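You operate a simulated robot arm through the tools that you are given. There is no shell and no other tool.

The job below is to be done with a simulated robot arm. You get a single attempt, and the scene is never put back.

JOB
Put things in order on the pale table. At the end: the shade block (marked "LEAF") from the pale table stands where the beige wooden wedge stood; the wide bobbin from the pale table stands where the black iron weight stood; the clear labelled jar (marked "SODA") from the pale table stands where the shade block stood; the beige wooden wedge from the pale table stands where the wide bobbin stood; the black iron weight from the pale table is in the brown dark basket; whatever was shut is shut again. Leave all else as you found it, and nothing knocked over.

The check looks at the end state, three seconds after you hand in, the way a careful person would. Anything else that was tipped, shoved, dropped, spilled or broken makes it a failure.

ROBOT AND FRAMES
A 5-joint arm with a two-finger parallel gripper, fixed in place. Base frame: the origin is at the foot of the arm, x ahead of it, y to its left, z up; the work surface is at about z = -8. Lengths are in mm, angles in rad, forces in N, time in s.
With the tool pointing down near the work surface it reaches from about 260 to 680 mm from the base axis. Its first joint turns from -1.152 to 1.152 rad. The tool tilts only in the upright plane through the base axis and itself; it spins freely about its own axis. Payload 2.9 kg.
Tool frame: the origin (TCP) lies between the finger pads and is the grasp point; the fingertips stand 30 mm ahead of it; z points along the fingers, y is the line along which they close. The gripper opens to 110 mm. The fingers are 20 mm wide and 10 mm thick; the gripper's body (48 by 112 mm) begins 55 mm behind the TCP.
Orientation is told as [roll, pitch, yaw] about the base's x, y, z axes, in that order, counted from this pose: with the fingers straight down and closing along the base's y, the tool's x points along the base's -x, its y along +y and its z along -z.

CONTROLS
- The arm moves only by the tool play_rows. Its argument "commands" is a list of rows, each an object (a shift or turn left out is 0, a gripper value left out holds the last) with "gripper": the closure, from 0 (fully open) to 1 (shut); "xyz": the shift along the tool's x, y, z in units of 30 mm (1.0 is 30 mm), a list of three; "rot": the turn, a rotation vector about the tool's x, y, z in units of 4 degrees (1.0 is 4 degrees), a list of three. In form: [{"gripper": gripper, "xyz": [x, y, z], "rot": [wx, wy, wz]}, ...]. A call has 1 to 20 rows; each row shifts and turns the commanded pose from where the row before left it, along the tool's axes as they then stand. A call with a number of a shift or a turn outside -1 to 1 is refused whole. Each row takes 0.2 s and may step no farther than 50 mm and 0.15 rad from the row before; otherwise, or with a gripper value out of range, the whole call is refused. A pose out of reach is approached as far as the arm can. The call stops where the force on the tool passes 40 N (or 10 N more than at its start, if that is more) or the arm is blocked; 0.2 s more then pass. The fingers move at their own pace (about 108 mm/s each) and stop on an object; they squeeze with about 36 N. The grip force told is the motor's: it shows also when the fingers shut on nothing. Time passes only in rows, and 0.2 s behind the last, so rows that do not move let the fingers close. The reply holds the time, the measured pose of the TCP, the force on the tool along the base axes, the opening and the grip force, in the units named above and with some noise, with the torque about the TCP (base axes, N m) and any sound that the robot's microphone picked up.
- Cameras (640 x 400 px; columns grow to the right, rows downward): "scene" is fixed at [33.6, -456.8, 592.5]; the picture's right is [0.72, -0.69, 0.00], its down [-0.50, -0.52, -0.70] and it looks along [0.48, 0.50, -0.72] (base axes); focal length 271 px, centre (320, 200). "wrist" rides on the gripper at [72, 17, -103] in the tool frame; the picture's right is [-0.23, 0.97, 0.00], its down [-0.76, -0.18, -0.62] and it looks along [-0.61, -0.14, 0.78] (tool axes); focal length 222 px, centre (320, 200). There is no depth. A picture from a camera that has moved, and an enlarged one, comes with that camera's place and axes in the base frame and with its lens. The place of the scene camera against the robot may be out by one fixed shift of up to 12 mm in any direction.
- grab_frame(camera): a new picture of that camera. The clock stands still meanwhile.
- enlarge(camera, box): a new picture of the part [left, top, right, bottom] of that camera's present view, enlarged. The clock stands still meanwhile.
- sign_off(): hands the job in; it is judged then, once.

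Nothing tells you positions but the pictures and the camera data. Unless the task says otherwise, let go and move clear before handing in.

The tools are called as name(argument=value, ...) on one line, values as JSON. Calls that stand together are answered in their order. play_rows: Moves the arm, as the interface text tells. Its arguments: {"type":"object","properties":{"commands":{"type":"array"}},"required":["commands"]} The other tools are called the same way: grab_frame (camera) takes a picture; enlarge (camera, box) takes an enlarged picture of a part of a camera's view; sign_off () hands the job in.

At the start:

```text
time_s: 0.0
tool_pos: [397.3, 124.9, 311.9]
tool_rot: [0.0, 0.0, -0.001]
force: [0.7, -0.4, 0.0]
ft_torque: [-0.04, -0.02, -0.01]
gripper_width: 110.1
grasp_force: 0.0
```

scene: 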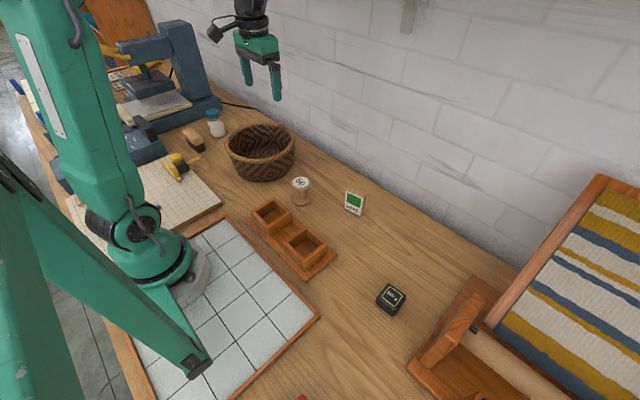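
wrist: 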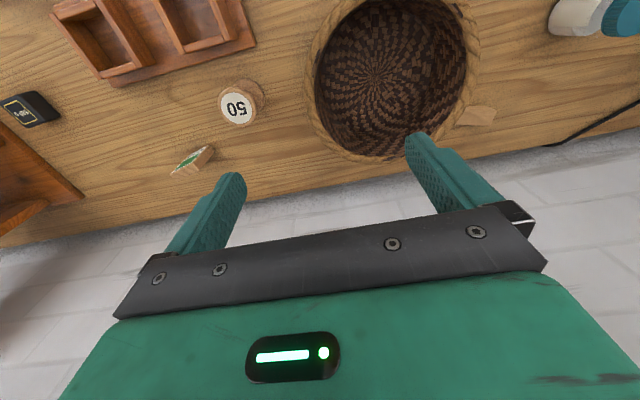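

I see a wooden table with a basket, a bobbin ("50"), a LEAF block, a black weight, a jar with a teal lid, and a wedge possibly behind the basket. I'll look closer before moving.

enlarge(camera="scene", box=[180, 90, 380, 215])

enlarge(camera="scene", box=[280, 170, 520, 320])

enlarge(camera="scene", box=[80, 80, 280, 205])

enlarge(camera="wrist", box=[0, 0, 320, 200])

enlarge(camera="wrist", box=[320, 0, 640, 200])

```text
3.20 times, centred on (280, 152) of scene
camera zoom: at [33.6, -456.8, 592.5], right [0.72, -0.69, 0.0], down [-0.5, -0.52, -0.7], along [0.48, 0.5, -0.72], focal length 868 px, centre (448, 352)
```

zoom: 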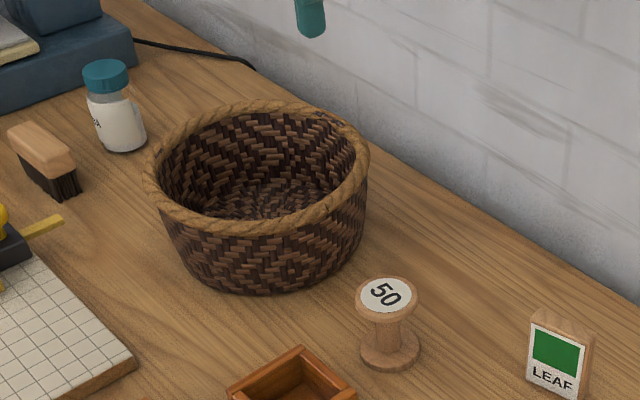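

```text
2.67 times, centred on (400, 245) of scene
camera zoom: at [33.6, -456.8, 592.5], right [0.72, -0.69, 0.0], down [-0.5, -0.52, -0.7], along [0.48, 0.5, -0.72], focal length 723 px, centre (107, 80)
```

zoom: 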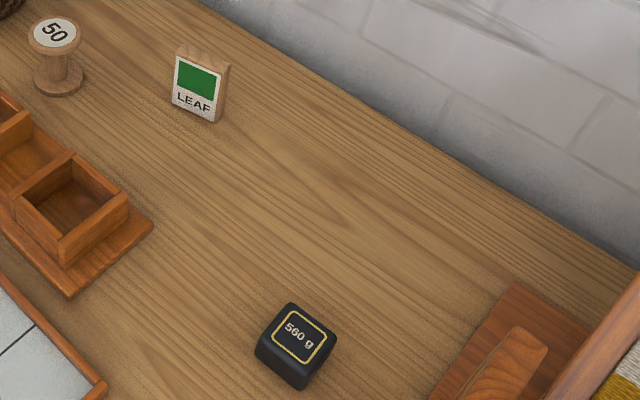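

```text
3.20 times, centred on (180, 142) of scene
camera zoom: at [33.6, -456.8, 592.5], right [0.72, -0.69, 0.0], down [-0.5, -0.52, -0.7], along [0.48, 0.5, -0.72], focal length 868 px, centre (768, 384)
```

zoom: 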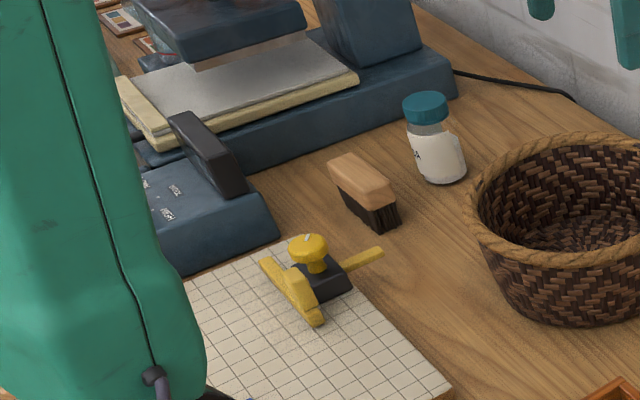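

```text
2.00 times, centred on (160, 100) of wrist
camera zoom: at [323.7, 141.8, 416.5], right [0.23, 0.97, 0.0], down [0.76, -0.18, 0.62], along [0.61, -0.14, -0.78], focal length 444 px, centre (640, 400)
```

zoom: 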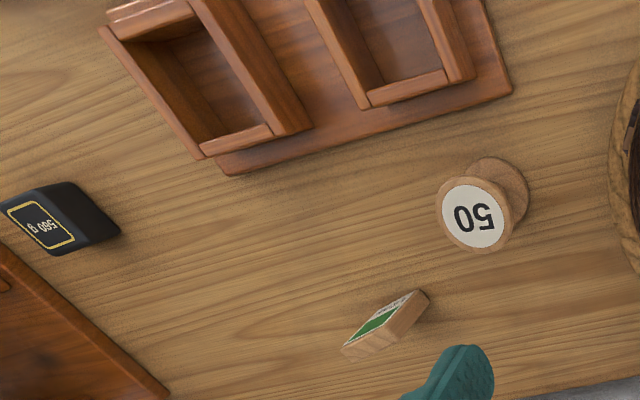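

```text
2.00 times, centred on (480, 100) of wrist
camera zoom: at [323.7, 141.8, 416.5], right [0.23, 0.97, 0.0], down [0.76, -0.18, 0.62], along [0.61, -0.14, -0.78], focal length 444 px, centre (0, 400)
```

zoom: 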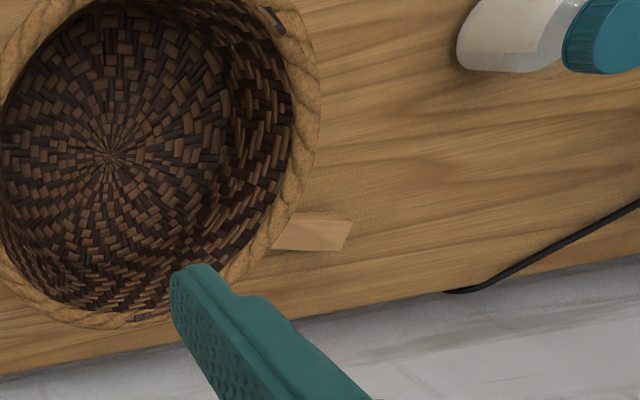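

I've got approximate spots: bobbin (390,0), weight (325,-385), LEAF (475,-145), jar (386,511), basket (421,217). The wedge is behind the basket at about (520,390). I'll move the wrist camera left to see the wedge and jar properly.

play_rows(commands=[{"gripper": 0, "xyz": [0, 1, 0]}, {"xyz": [0, 1, 0]}, {"xyz": [0, 1, 0]}, {"xyz": [0, 1, 0]}, {"xyz": [0, 1, 0]}, {"xyz": [0, 1, 0]}, {"xyz": [0, 0, 0]}])

grab_frame(camera="wrist")

grab_frame(camera="scene")

```text
time_s: 1.6
tool_pos: [398.7, 304.3, 309.5]
tool_rot: [-0.001, 0.001, -0.002]
force: [0.2, 0.8, -0.1]
ft_torque: [-0.03, -0.02, -0.01]
gripper_width: 110.0
grasp_force: 0.1
```

```text
taken
camera wrist: at [326.4, 320.4, 414.3], right [0.23, 0.97, 0.0], down [0.76, -0.18, 0.62], along [0.61, -0.14, -0.78], focal length 222 px, centre (320, 200)
```

wrist: 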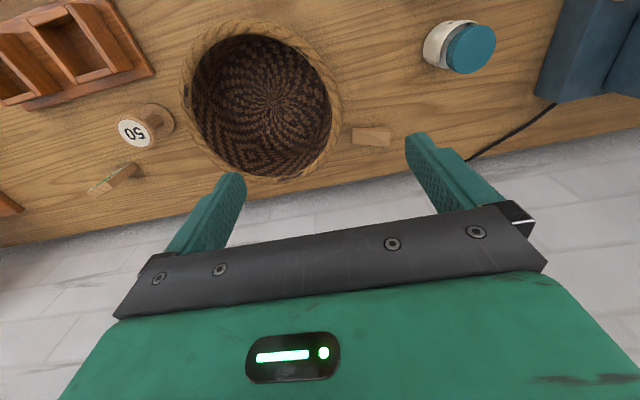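

```text
taken
```

scene: 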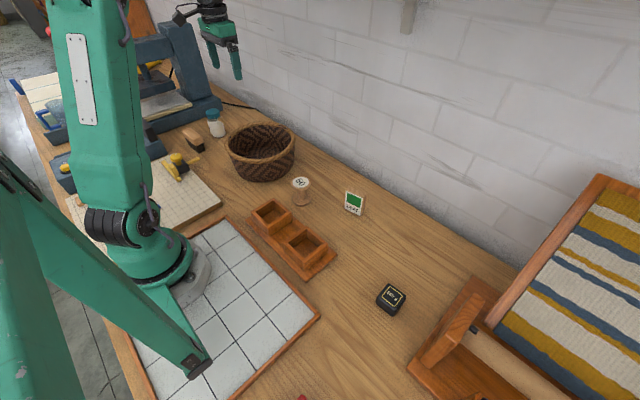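

enlarge(camera="wrist", box=[320, 0, 560, 150])

enlarge(camera="wrist", box=[70, 60, 350, 235])

```text
2.67 times, centred on (440, 75) of wrist
camera zoom: at [326.4, 320.4, 414.3], right [0.23, 0.97, 0.0], down [0.76, -0.18, 0.62], along [0.61, -0.14, -0.78], focal length 592 px, centre (0, 533)
```

zoom: 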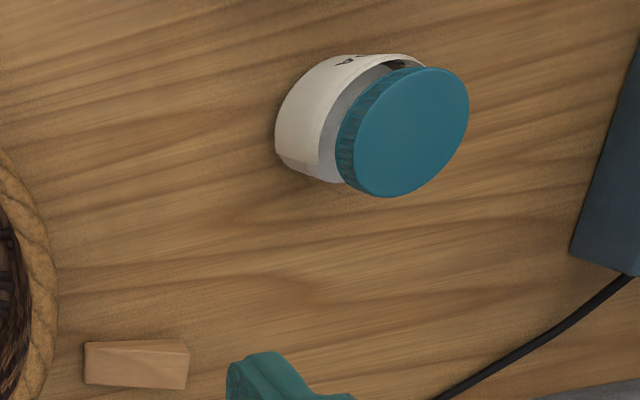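

```text
2.29 times, centred on (210, 148) of wrist
camera zoom: at [326.4, 320.4, 414.3], right [0.23, 0.97, 0.0], down [0.76, -0.18, 0.62], along [0.61, -0.14, -0.78], focal length 508 px, centre (571, 320)
```

zoom: 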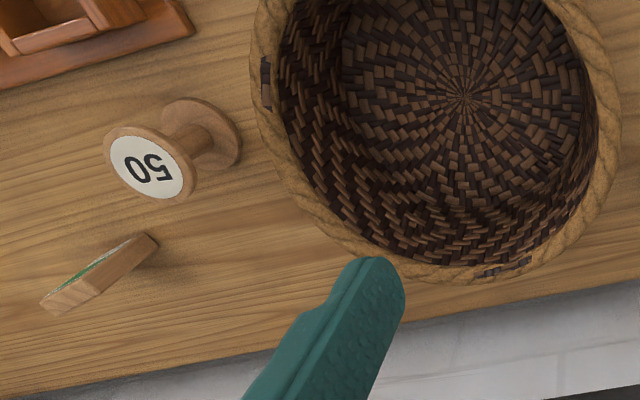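

The wedge shows at about (527,383), and the jar beside it. I'll go closer for an accurate look at both.

play_rows(commands=[{"xyz": [-0.2, 0.8, 0.9]}, {"xyz": [-0.2, 0.8, 0.9]}, {"xyz": [-0.2, 0.8, 0.9]}, {"xyz": [-0.1, 0.8, 0.9]}, {"xyz": [0, 0, 0]}, {"xyz": [0, 0, 0]}])

grab_frame(camera="wrist")

grab_frame(camera="scene")

```text
time_s: 3.0
tool_pos: [419.6, 400.1, 203.8]
tool_rot: [0.0, 0.0, 0.001]
force: [-0.3, 0.2, 0.4]
ft_torque: [0.02, -0.04, 0.0]
gripper_width: 109.9
grasp_force: 0.0
```

```text
taken
camera wrist: at [346.4, 416.9, 308.8], right [0.23, 0.97, 0.0], down [0.76, -0.18, 0.62], along [0.61, -0.14, -0.78], focal length 222 px, centre (320, 200)
```

wrist: 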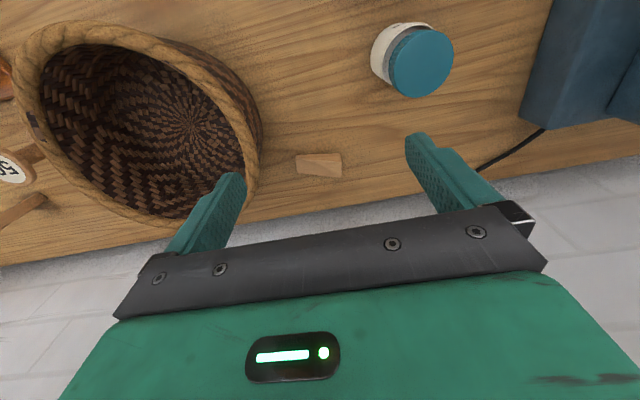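

```text
taken
```

scene: 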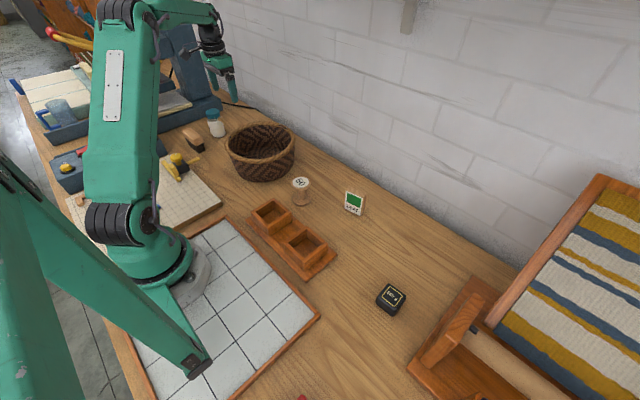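

enlarge(camera="wrist", box=[240, 0, 480, 200])

enlarge(camera="wrist", box=[270, 130, 370, 193])

```text
2.00 times, centred on (360, 100) of wrist
camera zoom: at [346.4, 416.9, 308.8], right [0.23, 0.97, 0.0], down [0.76, -0.18, 0.62], along [0.61, -0.14, -0.78], focal length 444 px, centre (240, 400)
```

zoom: 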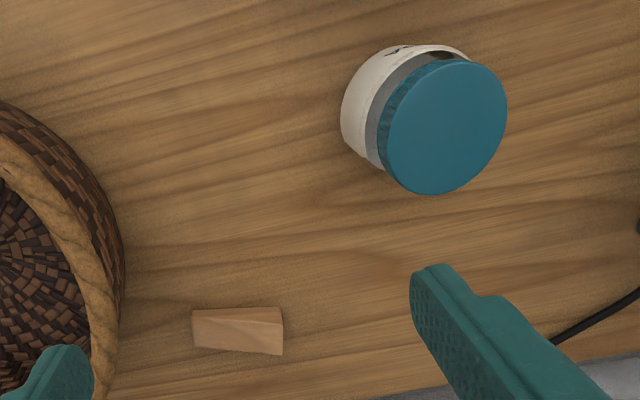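

```text
6.35 times, centred on (320, 162) of wrist
camera zoom: at [346.4, 416.9, 308.8], right [0.23, 0.97, 0.0], down [0.76, -0.18, 0.62], along [0.61, -0.14, -0.78], focal length 1410 px, centre (320, 444)
```

zoom: 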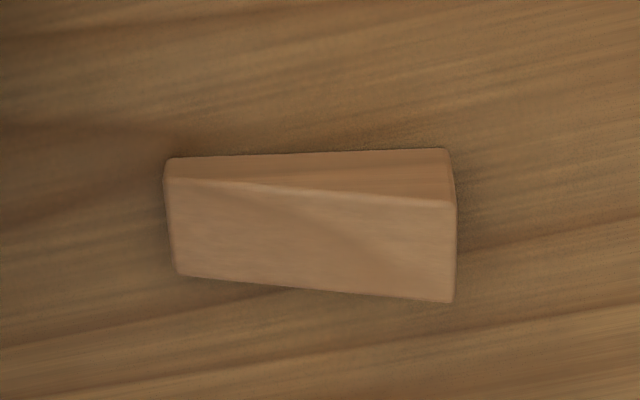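

The wedge is about 70×28 mm and 11–25 mm high, centred near (518,375). The jar is near (394,497) with its top at z≈93. Next I'll look at the bobbin and LEAF block from above.

play_rows(commands=[{"xyz": [0.08, -0.96, 0]}, {"xyz": [0.08, -0.96, 0]}, {"xyz": [0.08, -0.96, 0]}, {"xyz": [0.08, -0.96, 0]}, {"xyz": [0.08, -0.96, 0]}, {"xyz": [0.08, -0.96, 0]}, {"xyz": [0.08, -0.96, 0]}, {"xyz": [0.08, -0.96, 0]}, {"xyz": [0.08, -0.96, 0]}, {"xyz": [0.08, -0.96, 0]}, {"xyz": [0.08, -0.96, 0]}, {"xyz": [0.08, -0.96, 0]}, {"xyz": [0.08, -0.96, 0]}, {"xyz": [0.08, -0.96, 0]}, {"xyz": [0.08, -0.96, 0]}, {"xyz": [0.08, -0.96, 0]}, {"xyz": [0, 0, 0]}, {"xyz": [0, 0, 0]}])

grab_frame(camera="wrist")

enlarge(camera="wrist", box=[190, 30, 430, 180])

```text
time_s: 6.8
tool_pos: [382.4, -58.9, 208.0]
tool_rot: [0.0, 0.0, 0.002]
force: [0.5, -0.6, -0.7]
ft_torque: [-0.02, -0.02, -0.01]
gripper_width: 110.0
grasp_force: 0.1
```

```text
taken
camera wrist: at [308.5, -42.1, 311.3], right [0.23, 0.97, 0.0], down [0.76, -0.18, 0.62], along [0.61, -0.14, -0.78], focal length 222 px, centre (320, 200)
```

wrist: 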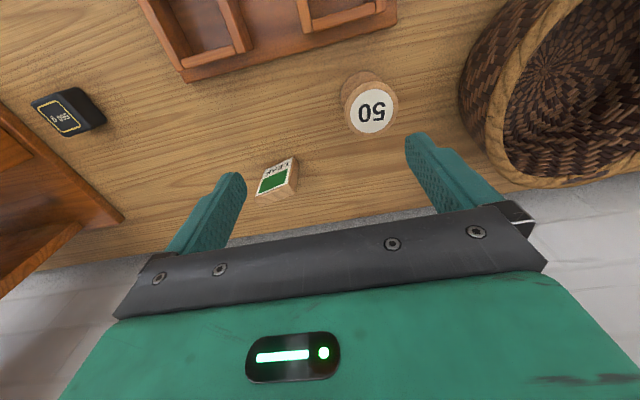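

```text
2.67 times, centred on (310, 105) of wrist
camera zoom: at [308.5, -42.1, 311.3], right [0.23, 0.97, 0.0], down [0.76, -0.18, 0.62], along [0.61, -0.14, -0.78], focal length 592 px, centre (347, 453)
```

zoom: 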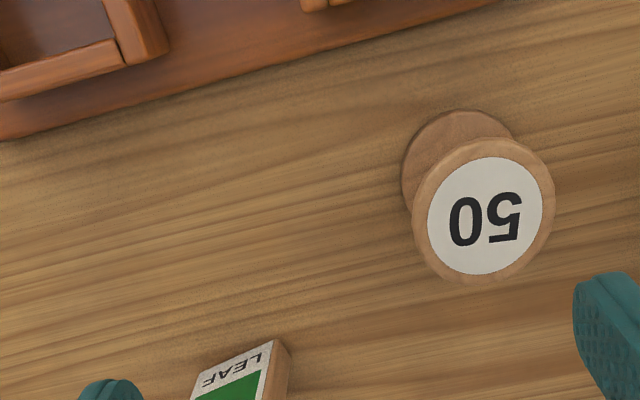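

enlarge(camera="wrist", box=[230, 145, 320, 205])

enlarge(camera="wrist", box=[0, 60, 160, 280])

enlarge(camera="scene", box=[330, 180, 380, 225])

enlarge(camera="scene", box=[350, 250, 510, 390])

```text
6.67 times, centred on (275, 175) of wrist
camera zoom: at [308.5, -42.1, 311.3], right [0.23, 0.97, 0.0], down [0.76, -0.18, 0.62], along [0.61, -0.14, -0.78], focal length 1481 px, centre (620, 367)
```

zoom: 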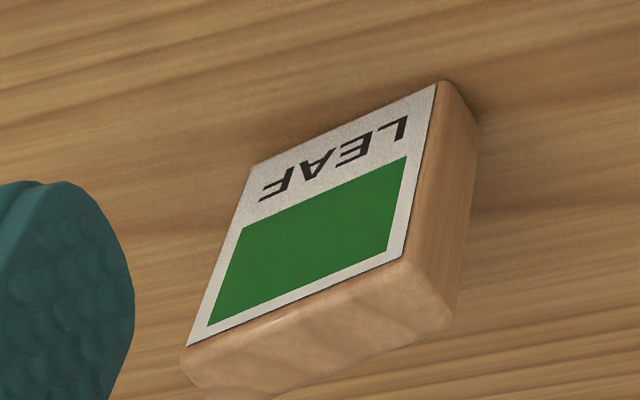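

```text
1.82 times, centred on (80, 170) of wrist
camera zoom: at [308.5, -42.1, 311.3], right [0.23, 0.97, 0.0], down [0.76, -0.18, 0.62], along [0.61, -0.14, -0.78], focal length 404 px, centre (756, 254)
```

zoom: 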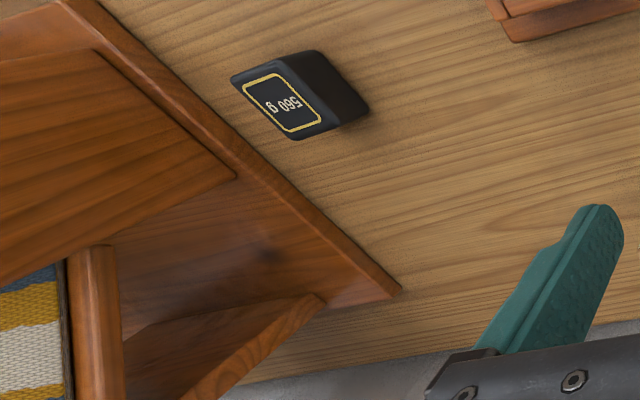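

```text
8.89 times, centred on (355, 202) of scene
camera zoom: at [33.6, -456.8, 592.5], right [0.72, -0.69, 0.0], down [-0.5, -0.52, -0.7], along [0.48, 0.5, -0.72], focal length 2410 px, centre (9, 178)
```

zoom: 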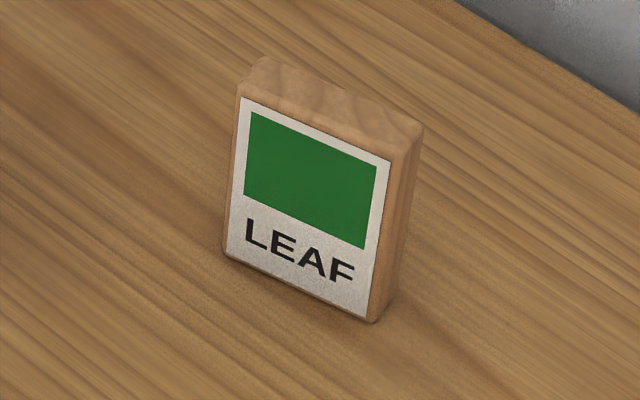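

```text
2.86 times, centred on (430, 320) of scene
camera zoom: at [33.6, -456.8, 592.5], right [0.72, -0.69, 0.0], down [-0.5, -0.52, -0.7], along [0.48, 0.5, -0.72], focal length 775 px, centre (6, -143)
```

zoom: 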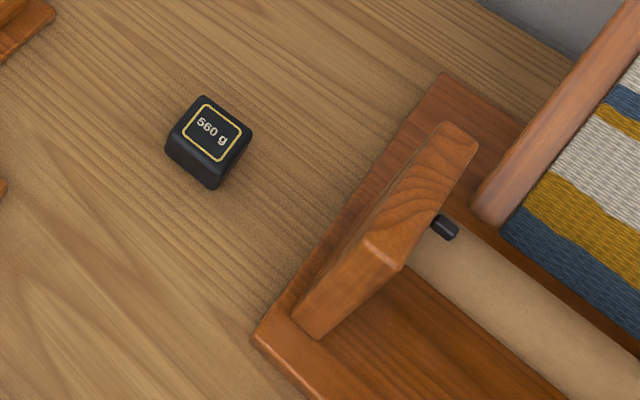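

Estimates so far: bobbin (394,-4) with a top flange about 55 mm wide at z≈66; LEAF block (478,-145), about 55×18×74 mm and turned about 12°; weight (323,-378) with its top at z≈30; basket centre (417,215). The order will be weight, bobbin, wedge, LEAF, jar, so each target is free in time. I'll move over the weight first.

play_rows(commands=[{"xyz": [0.179, -0.967, 0]}, {"xyz": [0.179, -0.967, 0]}, {"xyz": [0.179, -0.967, 0]}, {"xyz": [0.179, -0.967, 0]}, {"xyz": [0.179, -0.967, 0]}, {"xyz": [0.179, -0.967, 0]}, {"xyz": [0.179, -0.967, 0]}, {"xyz": [0.179, -0.967, 0]}, {"xyz": [0.179, -0.967, 0]}, {"xyz": [0.179, -0.967, 0.5]}, {"xyz": [0.179, -0.967, 0.5]}, {"xyz": [0, 0, 0.5]}, {"xyz": [0, 0, 0.5]}, {"xyz": [0, 0, 0]}])

grab_frame(camera="wrist")

enlarge(camera="wrist", box=[240, 40, 400, 160])

```text
time_s: 9.8
tool_pos: [319.5, -378.1, 143.4]
tool_rot: [-0.001, 0.001, 0.0]
force: [-0.1, 0.3, -0.1]
ft_torque: [0.0, -0.02, -0.02]
gripper_width: 110.0
grasp_force: 0.2
```

```text
taken
camera wrist: at [246.7, -360.9, 247.6], right [0.23, 0.97, 0.0], down [0.76, -0.18, 0.62], along [0.61, -0.14, -0.78], focal length 222 px, centre (320, 200)
```

wrist: 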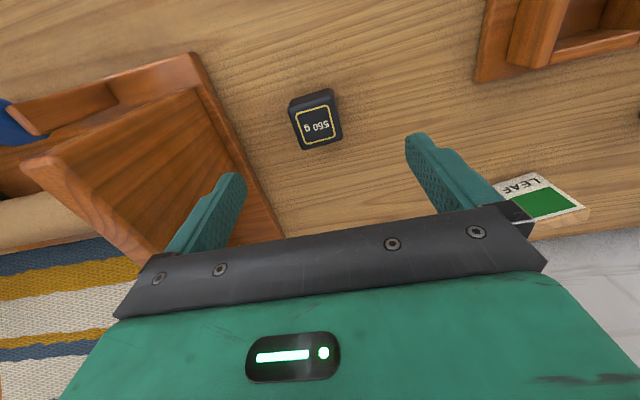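

```text
3.33 times, centred on (320, 100) of wrist
camera zoom: at [246.7, -360.9, 247.6], right [0.23, 0.97, 0.0], down [0.76, -0.18, 0.62], along [0.61, -0.14, -0.78], focal length 740 px, centre (320, 533)
```

zoom: 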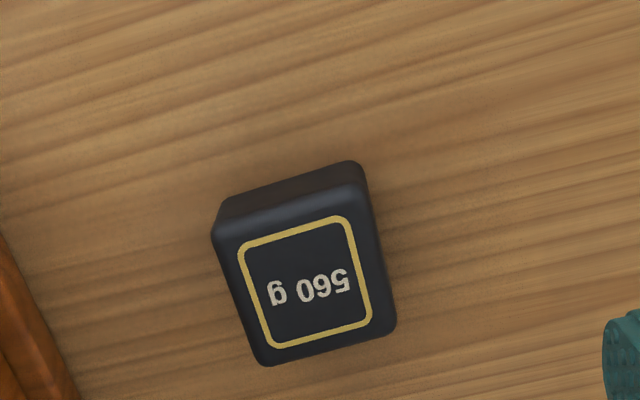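

The weight is square to the base axes, centred at about (323.5,-382). I'll line up over it and go down in stages.

play_rows(commands=[{"xyz": [-0.1, -0.11, 0.7]}, {"xyz": [0, 0, 0.7]}, {"xyz": [0, 0, 0.7]}, {"xyz": [0, 0, 0.6]}, {"xyz": [0, 0, 0]}, {"xyz": [0, 0, 0]}])

grab_frame(camera="wrist")

```text
time_s: 11.2
tool_pos: [320.3, -381.8, 62.9]
tool_rot: [-0.001, 0.0, 0.0]
force: [0.3, -0.3, -0.1]
ft_torque: [-0.02, 0.01, 0.0]
gripper_width: 109.9
grasp_force: 0.1
```

```text
taken
camera wrist: at [248.3, -363.8, 167.2], right [0.23, 0.97, 0.0], down [0.76, -0.18, 0.62], along [0.61, -0.14, -0.78], focal length 222 px, centre (320, 200)
```

wrist: 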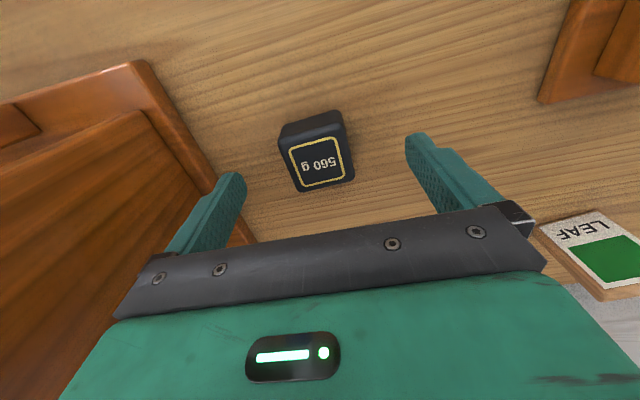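

play_rows(commands=[{"xyz": [-0.13, -0.04, 0.4]}, {"xyz": [0, 0, 0.4]}, {"xyz": [0, 0, 0.4]}, {"xyz": [0, 0, 0]}, {"xyz": [0, 0, 0]}])

grab_frame(camera="wrist")

```text
time_s: 12.4
tool_pos: [326.3, -381.8, 28.0]
tool_rot: [0.0, 0.0, 0.0]
force: [-0.2, -0.7, 0.1]
ft_torque: [0.03, -0.03, 0.0]
gripper_width: 110.0
grasp_force: 0.0
```

```text
taken
camera wrist: at [253.3, -364.6, 131.6], right [0.23, 0.97, 0.0], down [0.76, -0.18, 0.62], along [0.61, -0.14, -0.78], focal length 222 px, centre (320, 200)
```

wrist: 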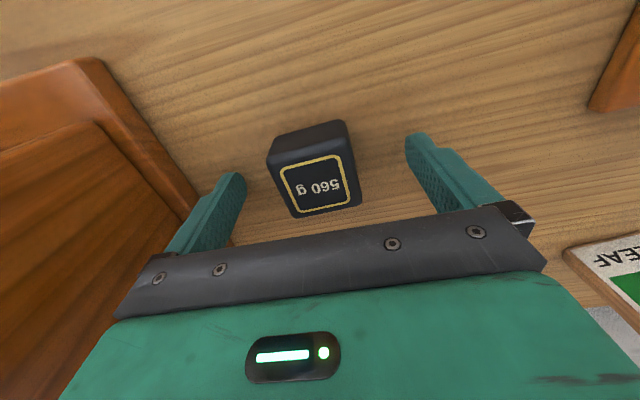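

Weight is centred between the fingers. I'll close on it and lift it.

play_rows(commands=[{"gripper": 1}, {"gripper": 1}, {"gripper": 1}, {"gripper": 1}, {"xyz": [0, 0, -0.3]}, {"xyz": [0, 0, -0.5]}, {"xyz": [0, 0, -0.7]}, {"xyz": [0, 0, 0]}])

grab_frame(camera="wrist")

```text
time_s: 14.2
tool_pos: [325.5, -382.8, 71.9]
tool_rot: [0.0, 0.0, -0.001]
force: [0.4, -0.2, -5.5]
ft_torque: [0.01, -0.01, -0.01]
gripper_width: 47.8
grasp_force: 35.8
```

```text
taken
camera wrist: at [253.5, -365.9, 176.7], right [0.23, 0.97, 0.0], down [0.76, -0.18, 0.62], along [0.61, -0.14, -0.78], focal length 222 px, centre (320, 200)
```

wrist: 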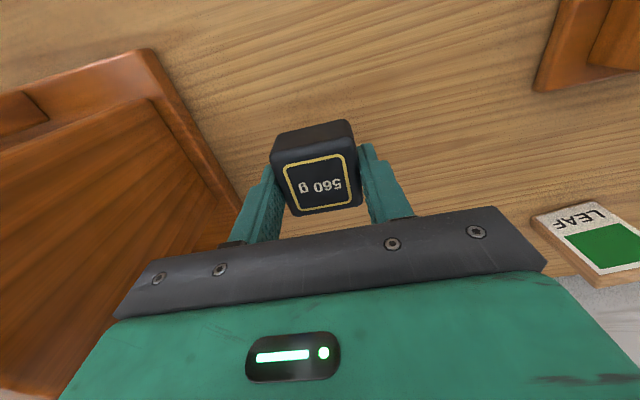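

play_rows(commands=[{"xyz": [0, 0, -1]}, {"xyz": [0, 0, -1]}, {"xyz": [0, 0, -1]}, {"xyz": [0, 0, -1]}, {"xyz": [-0.153, 0.8, 0]}, {"xyz": [-0.153, 0.8, 0]}, {"xyz": [-0.153, 0.8, 0]}, {"xyz": [-0.153, 0.8, 0]}, {"xyz": [-0.153, 0.8, 0]}, {"xyz": [-0.153, 0.8, 0]}, {"xyz": [-0.153, 0.8, 0]}, {"xyz": [-0.153, 0.8, 0]}, {"xyz": [-0.153, 0.8, 0]}, {"xyz": [-0.153, 0.8, 0]}])

play_rows(commands=[{"xyz": [-0.15, 0.8, 0]}, {"xyz": [-0.15, 0.8, 0]}, {"xyz": [-0.15, 0.8, 0]}, {"xyz": [-0.15, 0.8, 0]}, {"xyz": [-0.15, 0.8, 0]}, {"xyz": [-0.15, 0.8, 0]}, {"xyz": [-0.15, 0.8, 0]}, {"xyz": [-0.15, 0.8, 0]}, {"xyz": [-0.15, 0.8, 0]}, {"xyz": [-0.15, 0.8, 0]}, {"xyz": [-0.1, 0.8, 0]}, {"xyz": [0, 0.8, 0]}, {"xyz": [0, 0.8, 0]}, {"xyz": [0, 0.8, 0]}, {"xyz": [0, 0.6, 0]}, {"xyz": [0, 0, 0]}, {"xyz": [0, 0, 0]}])

grab_frame(camera="wrist")

grab_frame(camera="scene")

```text
time_s: 17.2
tool_pos: [372.1, -143.8, 190.4]
tool_rot: [-0.001, 0.0, -0.001]
force: [1.0, 0.4, -6.1]
ft_torque: [0.0, -0.02, 0.01]
gripper_width: 47.6
grasp_force: 36.6
```

```text
time_s: 20.8
tool_pos: [420.3, 211.5, 193.0]
tool_rot: [0.0, 0.0, 0.001]
force: [-0.8, 1.0, -5.2]
ft_torque: [0.01, 0.03, 0.0]
gripper_width: 47.9
grasp_force: 36.1
```

```text
taken
camera wrist: at [347.0, 228.0, 296.5], right [0.23, 0.97, 0.0], down [0.76, -0.18, 0.62], along [0.61, -0.14, -0.78], focal length 222 px, centre (320, 200)
```

wrist: 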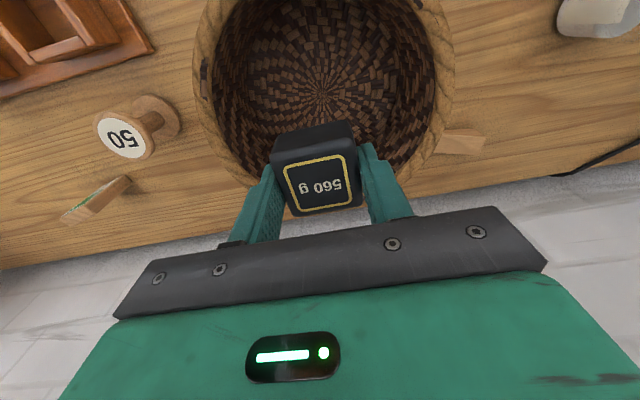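

```text
taken
```

scene: 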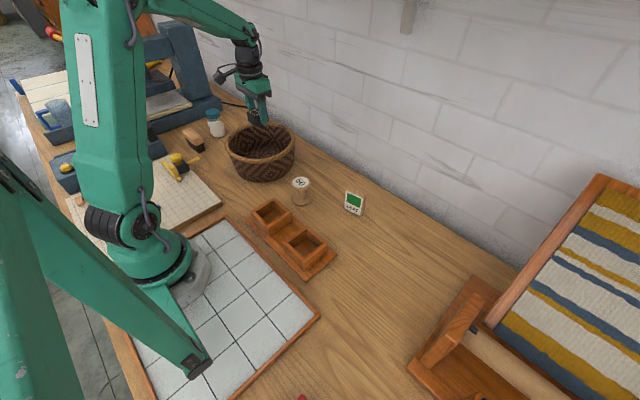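

The weight is over the basket centre at about (416,214). I'll lower it inside.

play_rows(commands=[{"xyz": [0.15, 0.08, 0.8]}, {"xyz": [0, 0, 0.8]}, {"xyz": [0, 0, 0.8]}, {"xyz": [0, 0, 0.8]}, {"xyz": [0, 0, 0.8]}, {"xyz": [0, 0, 0.7]}, {"xyz": [0, 0, 0]}, {"xyz": [0, 0, 0]}])

grab_frame(camera="wrist")

enlarge(camera="scene", box=[180, 60, 340, 220])

```text
time_s: 22.6
tool_pos: [417.5, 214.2, 49.8]
tool_rot: [0.0, 0.0, 0.0]
force: [0.2, 0.8, -6.0]
ft_torque: [-0.02, 0.01, 0.01]
gripper_width: 47.8
grasp_force: 35.8
```

```text
taken
camera wrist: at [343.7, 230.0, 154.9], right [0.23, 0.97, 0.0], down [0.76, -0.18, 0.62], along [0.61, -0.14, -0.78], focal length 222 px, centre (320, 200)
```

wrist: 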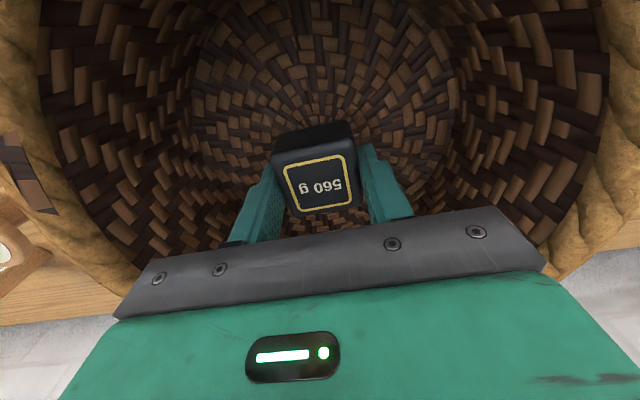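

```text
2.50 times, centred on (260, 140) of scene
camera zoom: at [33.6, -456.8, 592.5], right [0.72, -0.69, 0.0], down [-0.5, -0.52, -0.7], along [0.48, 0.5, -0.72], focal length 678 px, centre (470, 350)
```

zoom: 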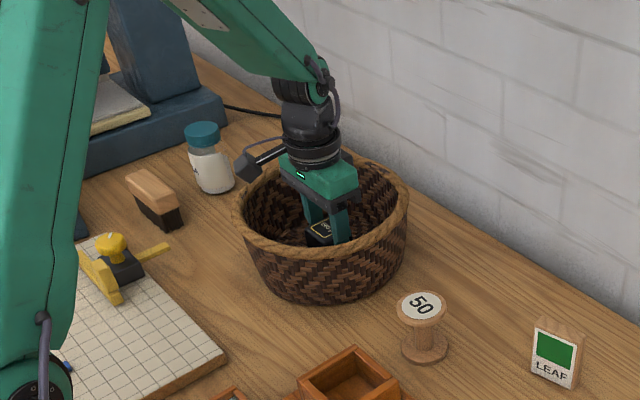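

play_rows(commands=[{"xyz": [0, 0, 0.12]}, {"xyz": [0, 0, 0.12]}, {"xyz": [0, 0, 0]}])

play_rows(commands=[{"xyz": [0, 0, 0.1]}, {"xyz": [0, 0, 0]}])

play_rows(commands=[{"xyz": [0, 0, 0.1]}, {"xyz": [0, 0, 0]}])

```text
time_s: 23.4
tool_pos: [417.7, 212.5, 42.2]
tool_rot: [0.0, 0.0, 0.0]
force: [-0.3, -0.2, -4.8]
ft_torque: [0.0, -0.04, 0.04]
gripper_width: 48.0
grasp_force: 36.3
```

```text
time_s: 24.0
tool_pos: [416.9, 212.6, 39.1]
tool_rot: [-0.001, -0.002, 0.001]
force: [-0.2, 0.3, -5.3]
ft_torque: [0.02, 0.03, 0.02]
gripper_width: 47.8
grasp_force: 36.3
```

```text
time_s: 24.6
tool_pos: [417.4, 211.4, 37.5]
tool_rot: [-0.001, 0.001, 0.001]
force: [-0.7, 0.6, -6.2]
ft_torque: [-0.02, 0.02, 0.02]
gripper_width: 47.7
grasp_force: 36.3
```

play_rows(commands=[{"xyz": [0, 0, 0.08]}, {"xyz": [0, 0, 0]}])

play_rows(commands=[{"xyz": [0, 0, 0.08]}, {"xyz": [0, 0, 0]}])

grab_frame(camera="wrist")

```text
time_s: 25.2
tool_pos: [417.1, 213.0, 36.0]
tool_rot: [0.0, 0.001, 0.001]
force: [-0.7, -3.5, 2.9]
ft_torque: [-0.18, 0.09, 0.0]
gripper_width: 47.8
grasp_force: 36.3
```

```text
time_s: 25.8
tool_pos: [417.9, 213.1, 35.0]
tool_rot: [0.002, -0.005, -0.002]
force: [-3.7, -8.9, 27.8]
ft_torque: [-0.36, 0.17, 0.0]
gripper_width: 47.9
grasp_force: 35.7
```

```text
taken
camera wrist: at [344.3, 230.1, 138.8], right [0.23, 0.97, 0.0], down [0.76, -0.18, 0.63], along [0.61, -0.14, -0.78], focal length 222 px, centre (320, 200)
```

wrist: 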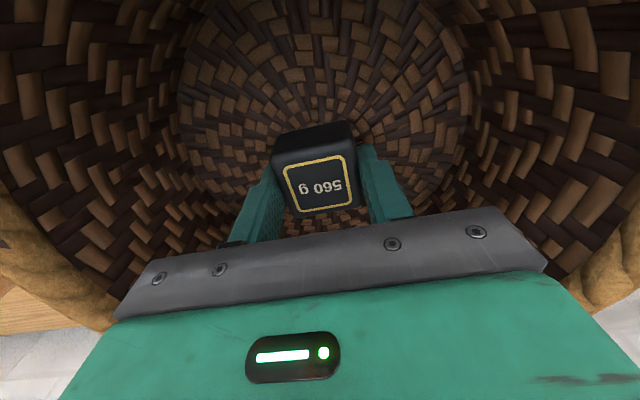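

Contact with the basket floor. I'll ease up 1 mm, open part-way and back out.

play_rows(commands=[{"xyz": [0, 0, -0.05]}, {"gripper": 0.33}, {"gripper": 0.33}, {"gripper": 0.33}])

play_rows(commands=[{"xyz": [0, 0, -0.4]}, {"xyz": [0, 0, -0.8]}, {"xyz": [0, 0, -1]}, {"xyz": [0, 0, -1]}, {"xyz": [0, 0, -1]}, {"xyz": [0, 0, -1]}, {"xyz": [0, 0, 0]}])

grab_frame(camera="wrist")

grab_frame(camera="scene")

```text
time_s: 26.8
tool_pos: [415.3, 211.9, 34.9]
tool_rot: [-0.001, -0.001, 0.001]
force: [-0.6, 0.4, -0.7]
ft_torque: [0.01, -0.02, 0.0]
gripper_width: 73.7
grasp_force: 0.1
```

```text
time_s: 28.4
tool_pos: [418.8, 216.6, 192.7]
tool_rot: [0.001, 0.001, 0.001]
force: [-0.1, 0.1, -0.1]
ft_torque: [0.01, -0.01, 0.02]
gripper_width: 73.6
grasp_force: 0.1
```

```text
taken
camera wrist: at [345.4, 232.9, 296.2], right [0.23, 0.97, 0.0], down [0.76, -0.18, 0.62], along [0.61, -0.14, -0.78], focal length 222 px, centre (320, 200)
```

wrist: 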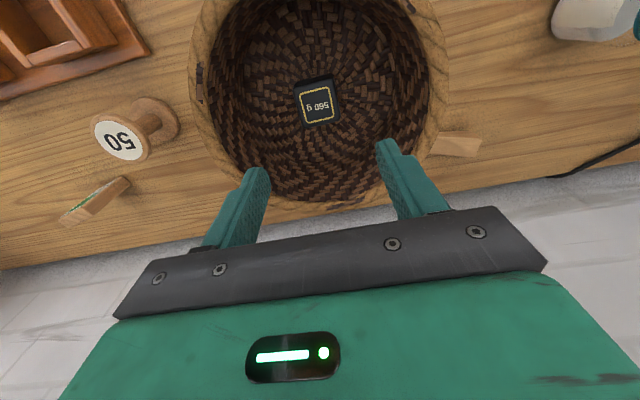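

```text
taken
```

scene: 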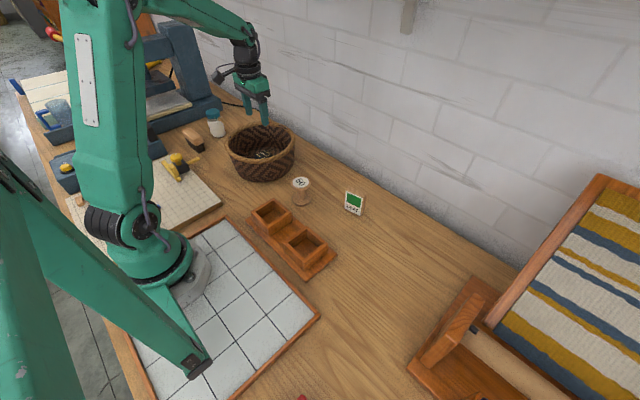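

The weight lies in the basket. Next is the bobbin: I'll fly over it and check alignment.

play_rows(commands=[{"gripper": 0, "xyz": [0.1, -0.912, 0]}, {"xyz": [0.1, -0.912, 0]}, {"xyz": [0.1, -0.912, 0]}, {"xyz": [0.1, -0.912, 0]}, {"xyz": [0.1, -0.912, 0]}, {"xyz": [0.1, -0.912, 0]}, {"xyz": [0.1, -0.912, 0]}, {"xyz": [0.1, -0.912, 0]}, {"xyz": [0, 0, 0]}, {"xyz": [0, 0, 0]}])

grab_frame(camera="wrist")

enlarge(camera="wrist", box=[240, 50, 400, 170])

```text
time_s: 30.6
tool_pos: [390.4, -7.1, 191.7]
tool_rot: [0.0, -0.002, -0.001]
force: [0.2, 0.2, -0.9]
ft_torque: [0.0, -0.03, 0.02]
gripper_width: 109.9
grasp_force: 0.0
```

```text
taken
camera wrist: at [316.9, 10.5, 295.4], right [0.23, 0.97, 0.0], down [0.76, -0.18, 0.62], along [0.61, -0.14, -0.78], focal length 222 px, centre (320, 200)
```

wrist: 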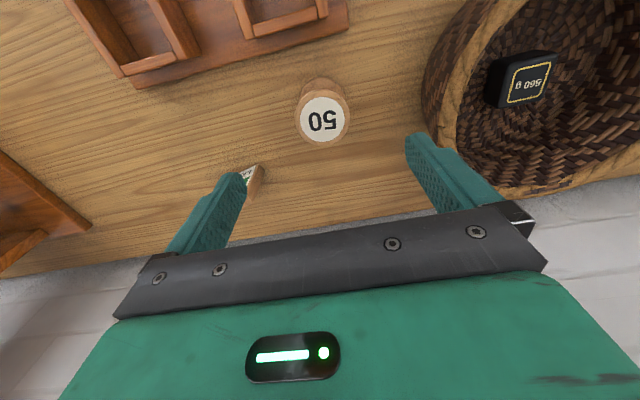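

```text
3.33 times, centred on (320, 110) of wrist
camera zoom: at [316.9, 10.5, 295.4], right [0.23, 0.97, 0.0], down [0.76, -0.18, 0.62], along [0.61, -0.14, -0.78], focal length 740 px, centre (320, 500)
```

zoom: 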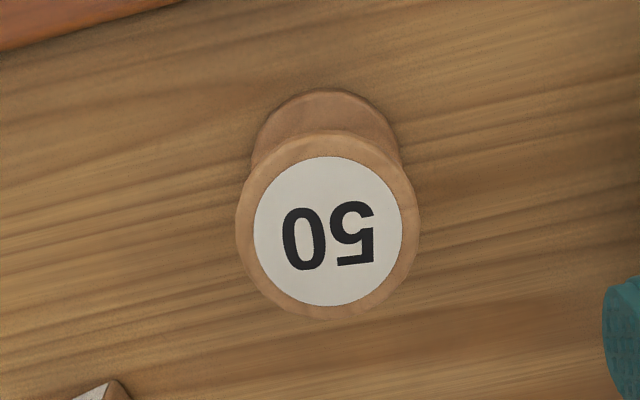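

play_rows(commands=[{"xyz": [-0.08, 0.08, 0.9]}, {"xyz": [0, 0, 0.9]}, {"xyz": [0, 0, 0.9]}, {"xyz": [0, 0, 0.9]}, {"xyz": [0, 0, 0]}, {"xyz": [0, 0, 0]}])

grab_frame(camera="wrist")

enlarge(camera="scene", box=[250, 110, 370, 220])

```text
time_s: 32.0
tool_pos: [396.7, -3.7, 80.8]
tool_rot: [0.0, 0.001, 0.001]
force: [-0.1, 0.0, 0.5]
ft_torque: [0.02, -0.01, 0.03]
gripper_width: 110.1
grasp_force: 0.1
```

```text
taken
camera wrist: at [323.7, 11.9, 184.4], right [0.23, 0.97, 0.0], down [0.76, -0.18, 0.62], along [0.61, -0.14, -0.78], focal length 222 px, centre (320, 200)
```

wrist: 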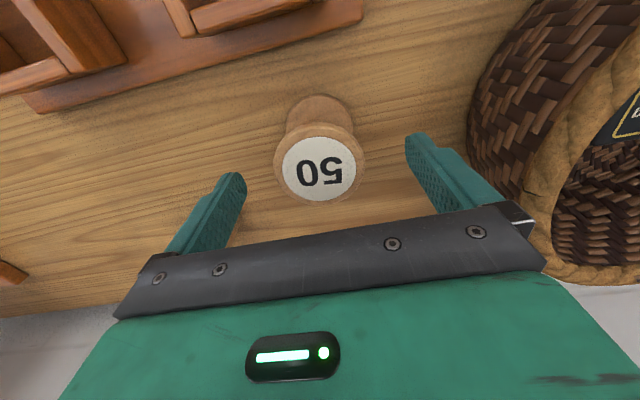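

```text
3.64 times, centred on (310, 165) of scene
camera zoom: at [33.6, -456.8, 592.5], right [0.72, -0.69, 0.0], down [-0.5, -0.52, -0.7], along [0.48, 0.5, -0.72], focal length 986 px, centre (356, 327)
```

zoom: 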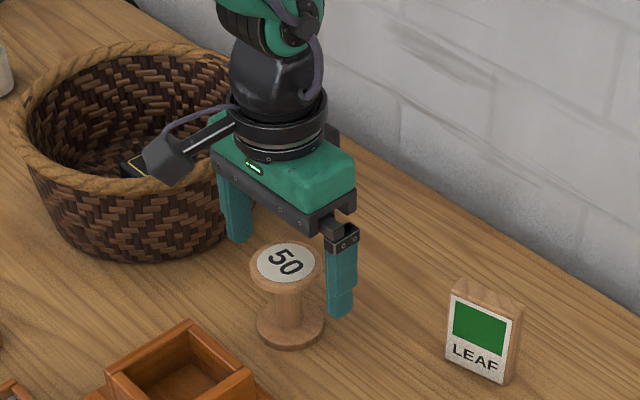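

play_rows(commands=[{"xyz": [0.1, 0, 0.4]}, {"xyz": [0, 0, 0.36]}, {"xyz": [0, 0, 0]}, {"gripper": 0.3}, {"gripper": 0.45}, {"gripper": 1}, {"gripper": 1}, {"gripper": 1}])

grab_frame(camera="wrist")

enlarge(camera="scene", box=[250, 110, 370, 220])

```text
time_s: 33.8
tool_pos: [392.4, -5.5, 57.4]
tool_rot: [0.0, 0.002, -0.002]
force: [0.2, -0.2, 0.1]
ft_torque: [0.0, 0.0, 0.01]
gripper_width: 56.2
grasp_force: 36.1
```

```text
taken
camera wrist: at [319.2, 11.3, 162.5], right [0.23, 0.97, 0.0], down [0.76, -0.18, 0.62], along [0.61, -0.14, -0.78], focal length 222 px, centre (320, 200)
```

wrist: 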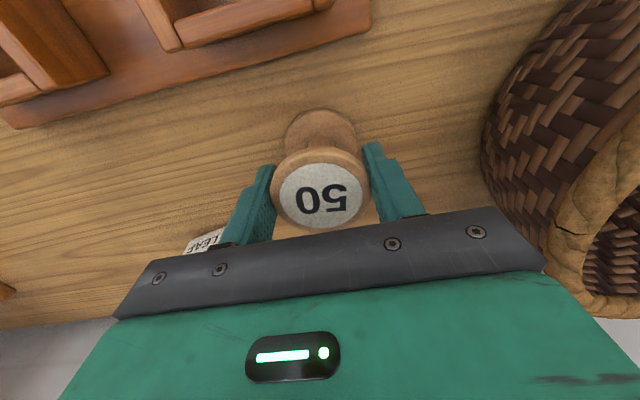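

```text
3.64 times, centred on (310, 165) of scene
camera zoom: at [33.6, -456.8, 592.5], right [0.72, -0.69, 0.0], down [-0.5, -0.52, -0.7], along [0.48, 0.5, -0.72], focal length 986 px, centre (356, 327)
```

zoom: 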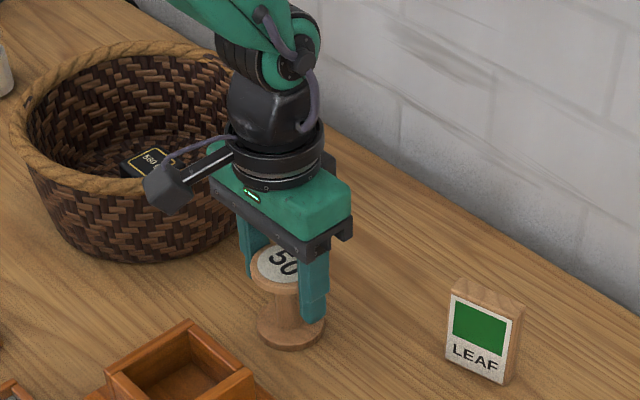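

Flange gripped at 56 mm. Lifting.

play_rows(commands=[{"xyz": [0, 0, -0.3]}, {"xyz": [0, 0, -0.6]}, {"xyz": [0, 0, -0.9]}, {"xyz": [0, 0, -0.9]}, {"xyz": [0, 0, -0.9]}, {"xyz": [0, 0, 0]}])

grab_frame(camera="wrist")

enlarge(camera="scene", box=[250, 80, 370, 190])

```text
time_s: 35.2
tool_pos: [394.7, -5.8, 166.5]
tool_rot: [0.0, 0.0, 0.001]
force: [0.0, -0.6, -0.8]
ft_torque: [0.0, 0.02, 0.0]
gripper_width: 56.2
grasp_force: 35.6
```

```text
taken
camera wrist: at [320.4, 10.8, 271.3], right [0.23, 0.97, 0.0], down [0.76, -0.18, 0.62], along [0.61, -0.14, -0.78], focal length 222 px, centre (320, 200)
```

wrist: 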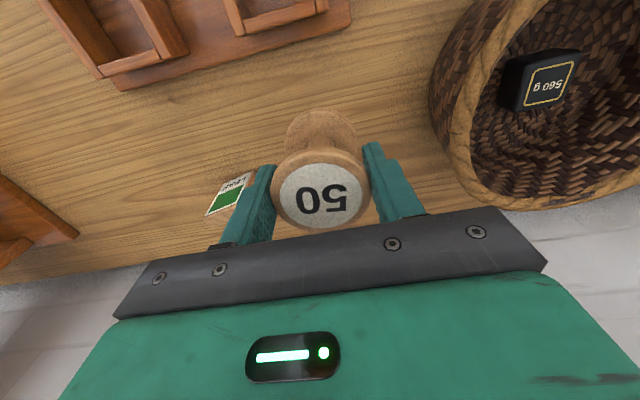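

```text
3.64 times, centred on (310, 135) of scene
camera zoom: at [33.6, -456.8, 592.5], right [0.72, -0.69, 0.0], down [-0.5, -0.52, -0.7], along [0.48, 0.5, -0.72], focal length 986 px, centre (356, 436)
```

zoom: 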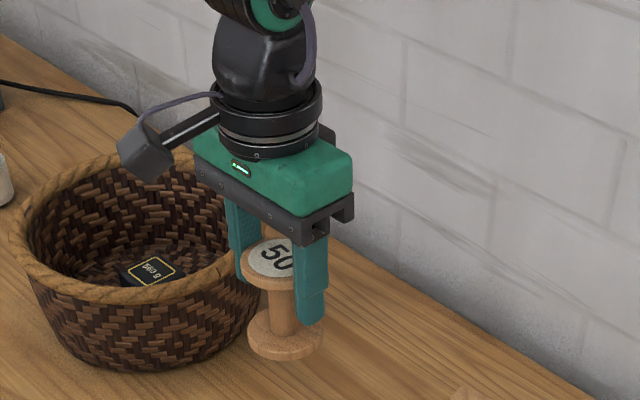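

play_rows(commands=[{"xyz": [0.145, -0.785, 0]}, {"xyz": [0.145, -0.785, 0]}, {"xyz": [0.145, -0.785, 0]}, {"xyz": [0.145, -0.785, 0]}, {"xyz": [0.145, -0.785, 0]}, {"xyz": [0.145, -0.785, 0]}, {"xyz": [0.145, -0.785, 0]}, {"xyz": [0.145, -0.785, 0]}, {"xyz": [0.145, -0.785, 0]}, {"xyz": [0.145, -0.785, 0]}, {"xyz": [0.145, -0.785, 0]}, {"xyz": [0.145, -0.785, 0]}, {"xyz": [0.145, -0.785, 0]}, {"xyz": [0.145, -0.785, 0]}, {"xyz": [0.145, -0.785, 0]}, {"xyz": [0.145, -0.785, 0]}, {"xyz": [0, 0, 0]}, {"xyz": [0, 0, 0]}])

play_rows(commands=[{"xyz": [0, 0, 0.8]}, {"xyz": [0, 0, 0.8]}, {"xyz": [0, 0, 0.8]}, {"xyz": [0, 0, 0.6]}, {"xyz": [0, 0, 0]}, {"xyz": [0, 0, 0]}])

grab_frame(camera="wrist")

enlarge(camera="scene", box=[320, 190, 480, 350])

```text
time_s: 39.0
tool_pos: [322.2, -382.8, 169.3]
tool_rot: [0.0, 0.001, 0.002]
force: [0.8, 0.3, -0.5]
ft_torque: [0.0, 0.0, 0.0]
gripper_width: 56.2
grasp_force: 35.7
```

```text
time_s: 40.4
tool_pos: [321.9, -382.6, 80.9]
tool_rot: [-0.001, 0.0, 0.001]
force: [0.3, 0.2, -0.6]
ft_torque: [0.0, 0.0, 0.0]
gripper_width: 56.1
grasp_force: 36.1
```

```text
taken
camera wrist: at [249.7, -365.8, 183.8], right [0.23, 0.97, 0.0], down [0.76, -0.18, 0.62], along [0.61, -0.14, -0.78], focal length 222 px, centre (320, 200)
```

wrist: 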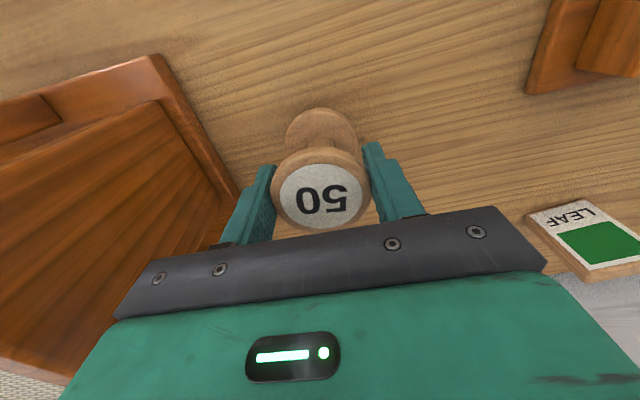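

```text
2.50 times, centred on (400, 270) of scene
camera zoom: at [33.6, -456.8, 592.5], right [0.72, -0.69, 0.0], down [-0.5, -0.52, -0.7], along [0.48, 0.5, -0.72], focal length 678 px, centre (120, 25)
```

zoom: 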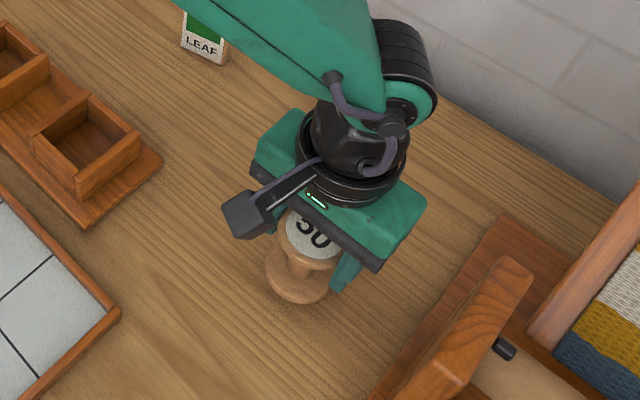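

Over the weight's old spot. I'll lower gently until contact.

play_rows(commands=[{"xyz": [-0.06, 0, 0.35]}, {"xyz": [0, 0, 0.3]}, {"xyz": [0, 0, 0]}])

play_rows(commands=[{"xyz": [0, 0, 0.06]}, {"xyz": [0, 0, 0]}])

play_rows(commands=[{"xyz": [0, 0, 0.05]}, {"xyz": [0, 0, 0]}])

```text
time_s: 41.2
tool_pos: [325.0, -381.1, 58.2]
tool_rot: [0.0, 0.001, 0.0]
force: [0.3, -0.2, 0.3]
ft_torque: [-0.02, 0.0, -0.04]
gripper_width: 56.1
grasp_force: 36.2
```

```text
time_s: 41.8
tool_pos: [323.4, -381.8, 58.6]
tool_rot: [0.0, 0.002, -0.001]
force: [-0.5, 4.4, 9.0]
ft_torque: [0.15, 0.06, -0.02]
gripper_width: 55.7
grasp_force: 35.5
```

```text
time_s: 42.4
tool_pos: [325.2, -382.4, 55.7]
tool_rot: [-0.003, -0.002, 0.0]
force: [-3.6, 5.8, 29.1]
ft_torque: [0.22, 0.19, 0.07]
gripper_width: 56.1
grasp_force: 35.9
```

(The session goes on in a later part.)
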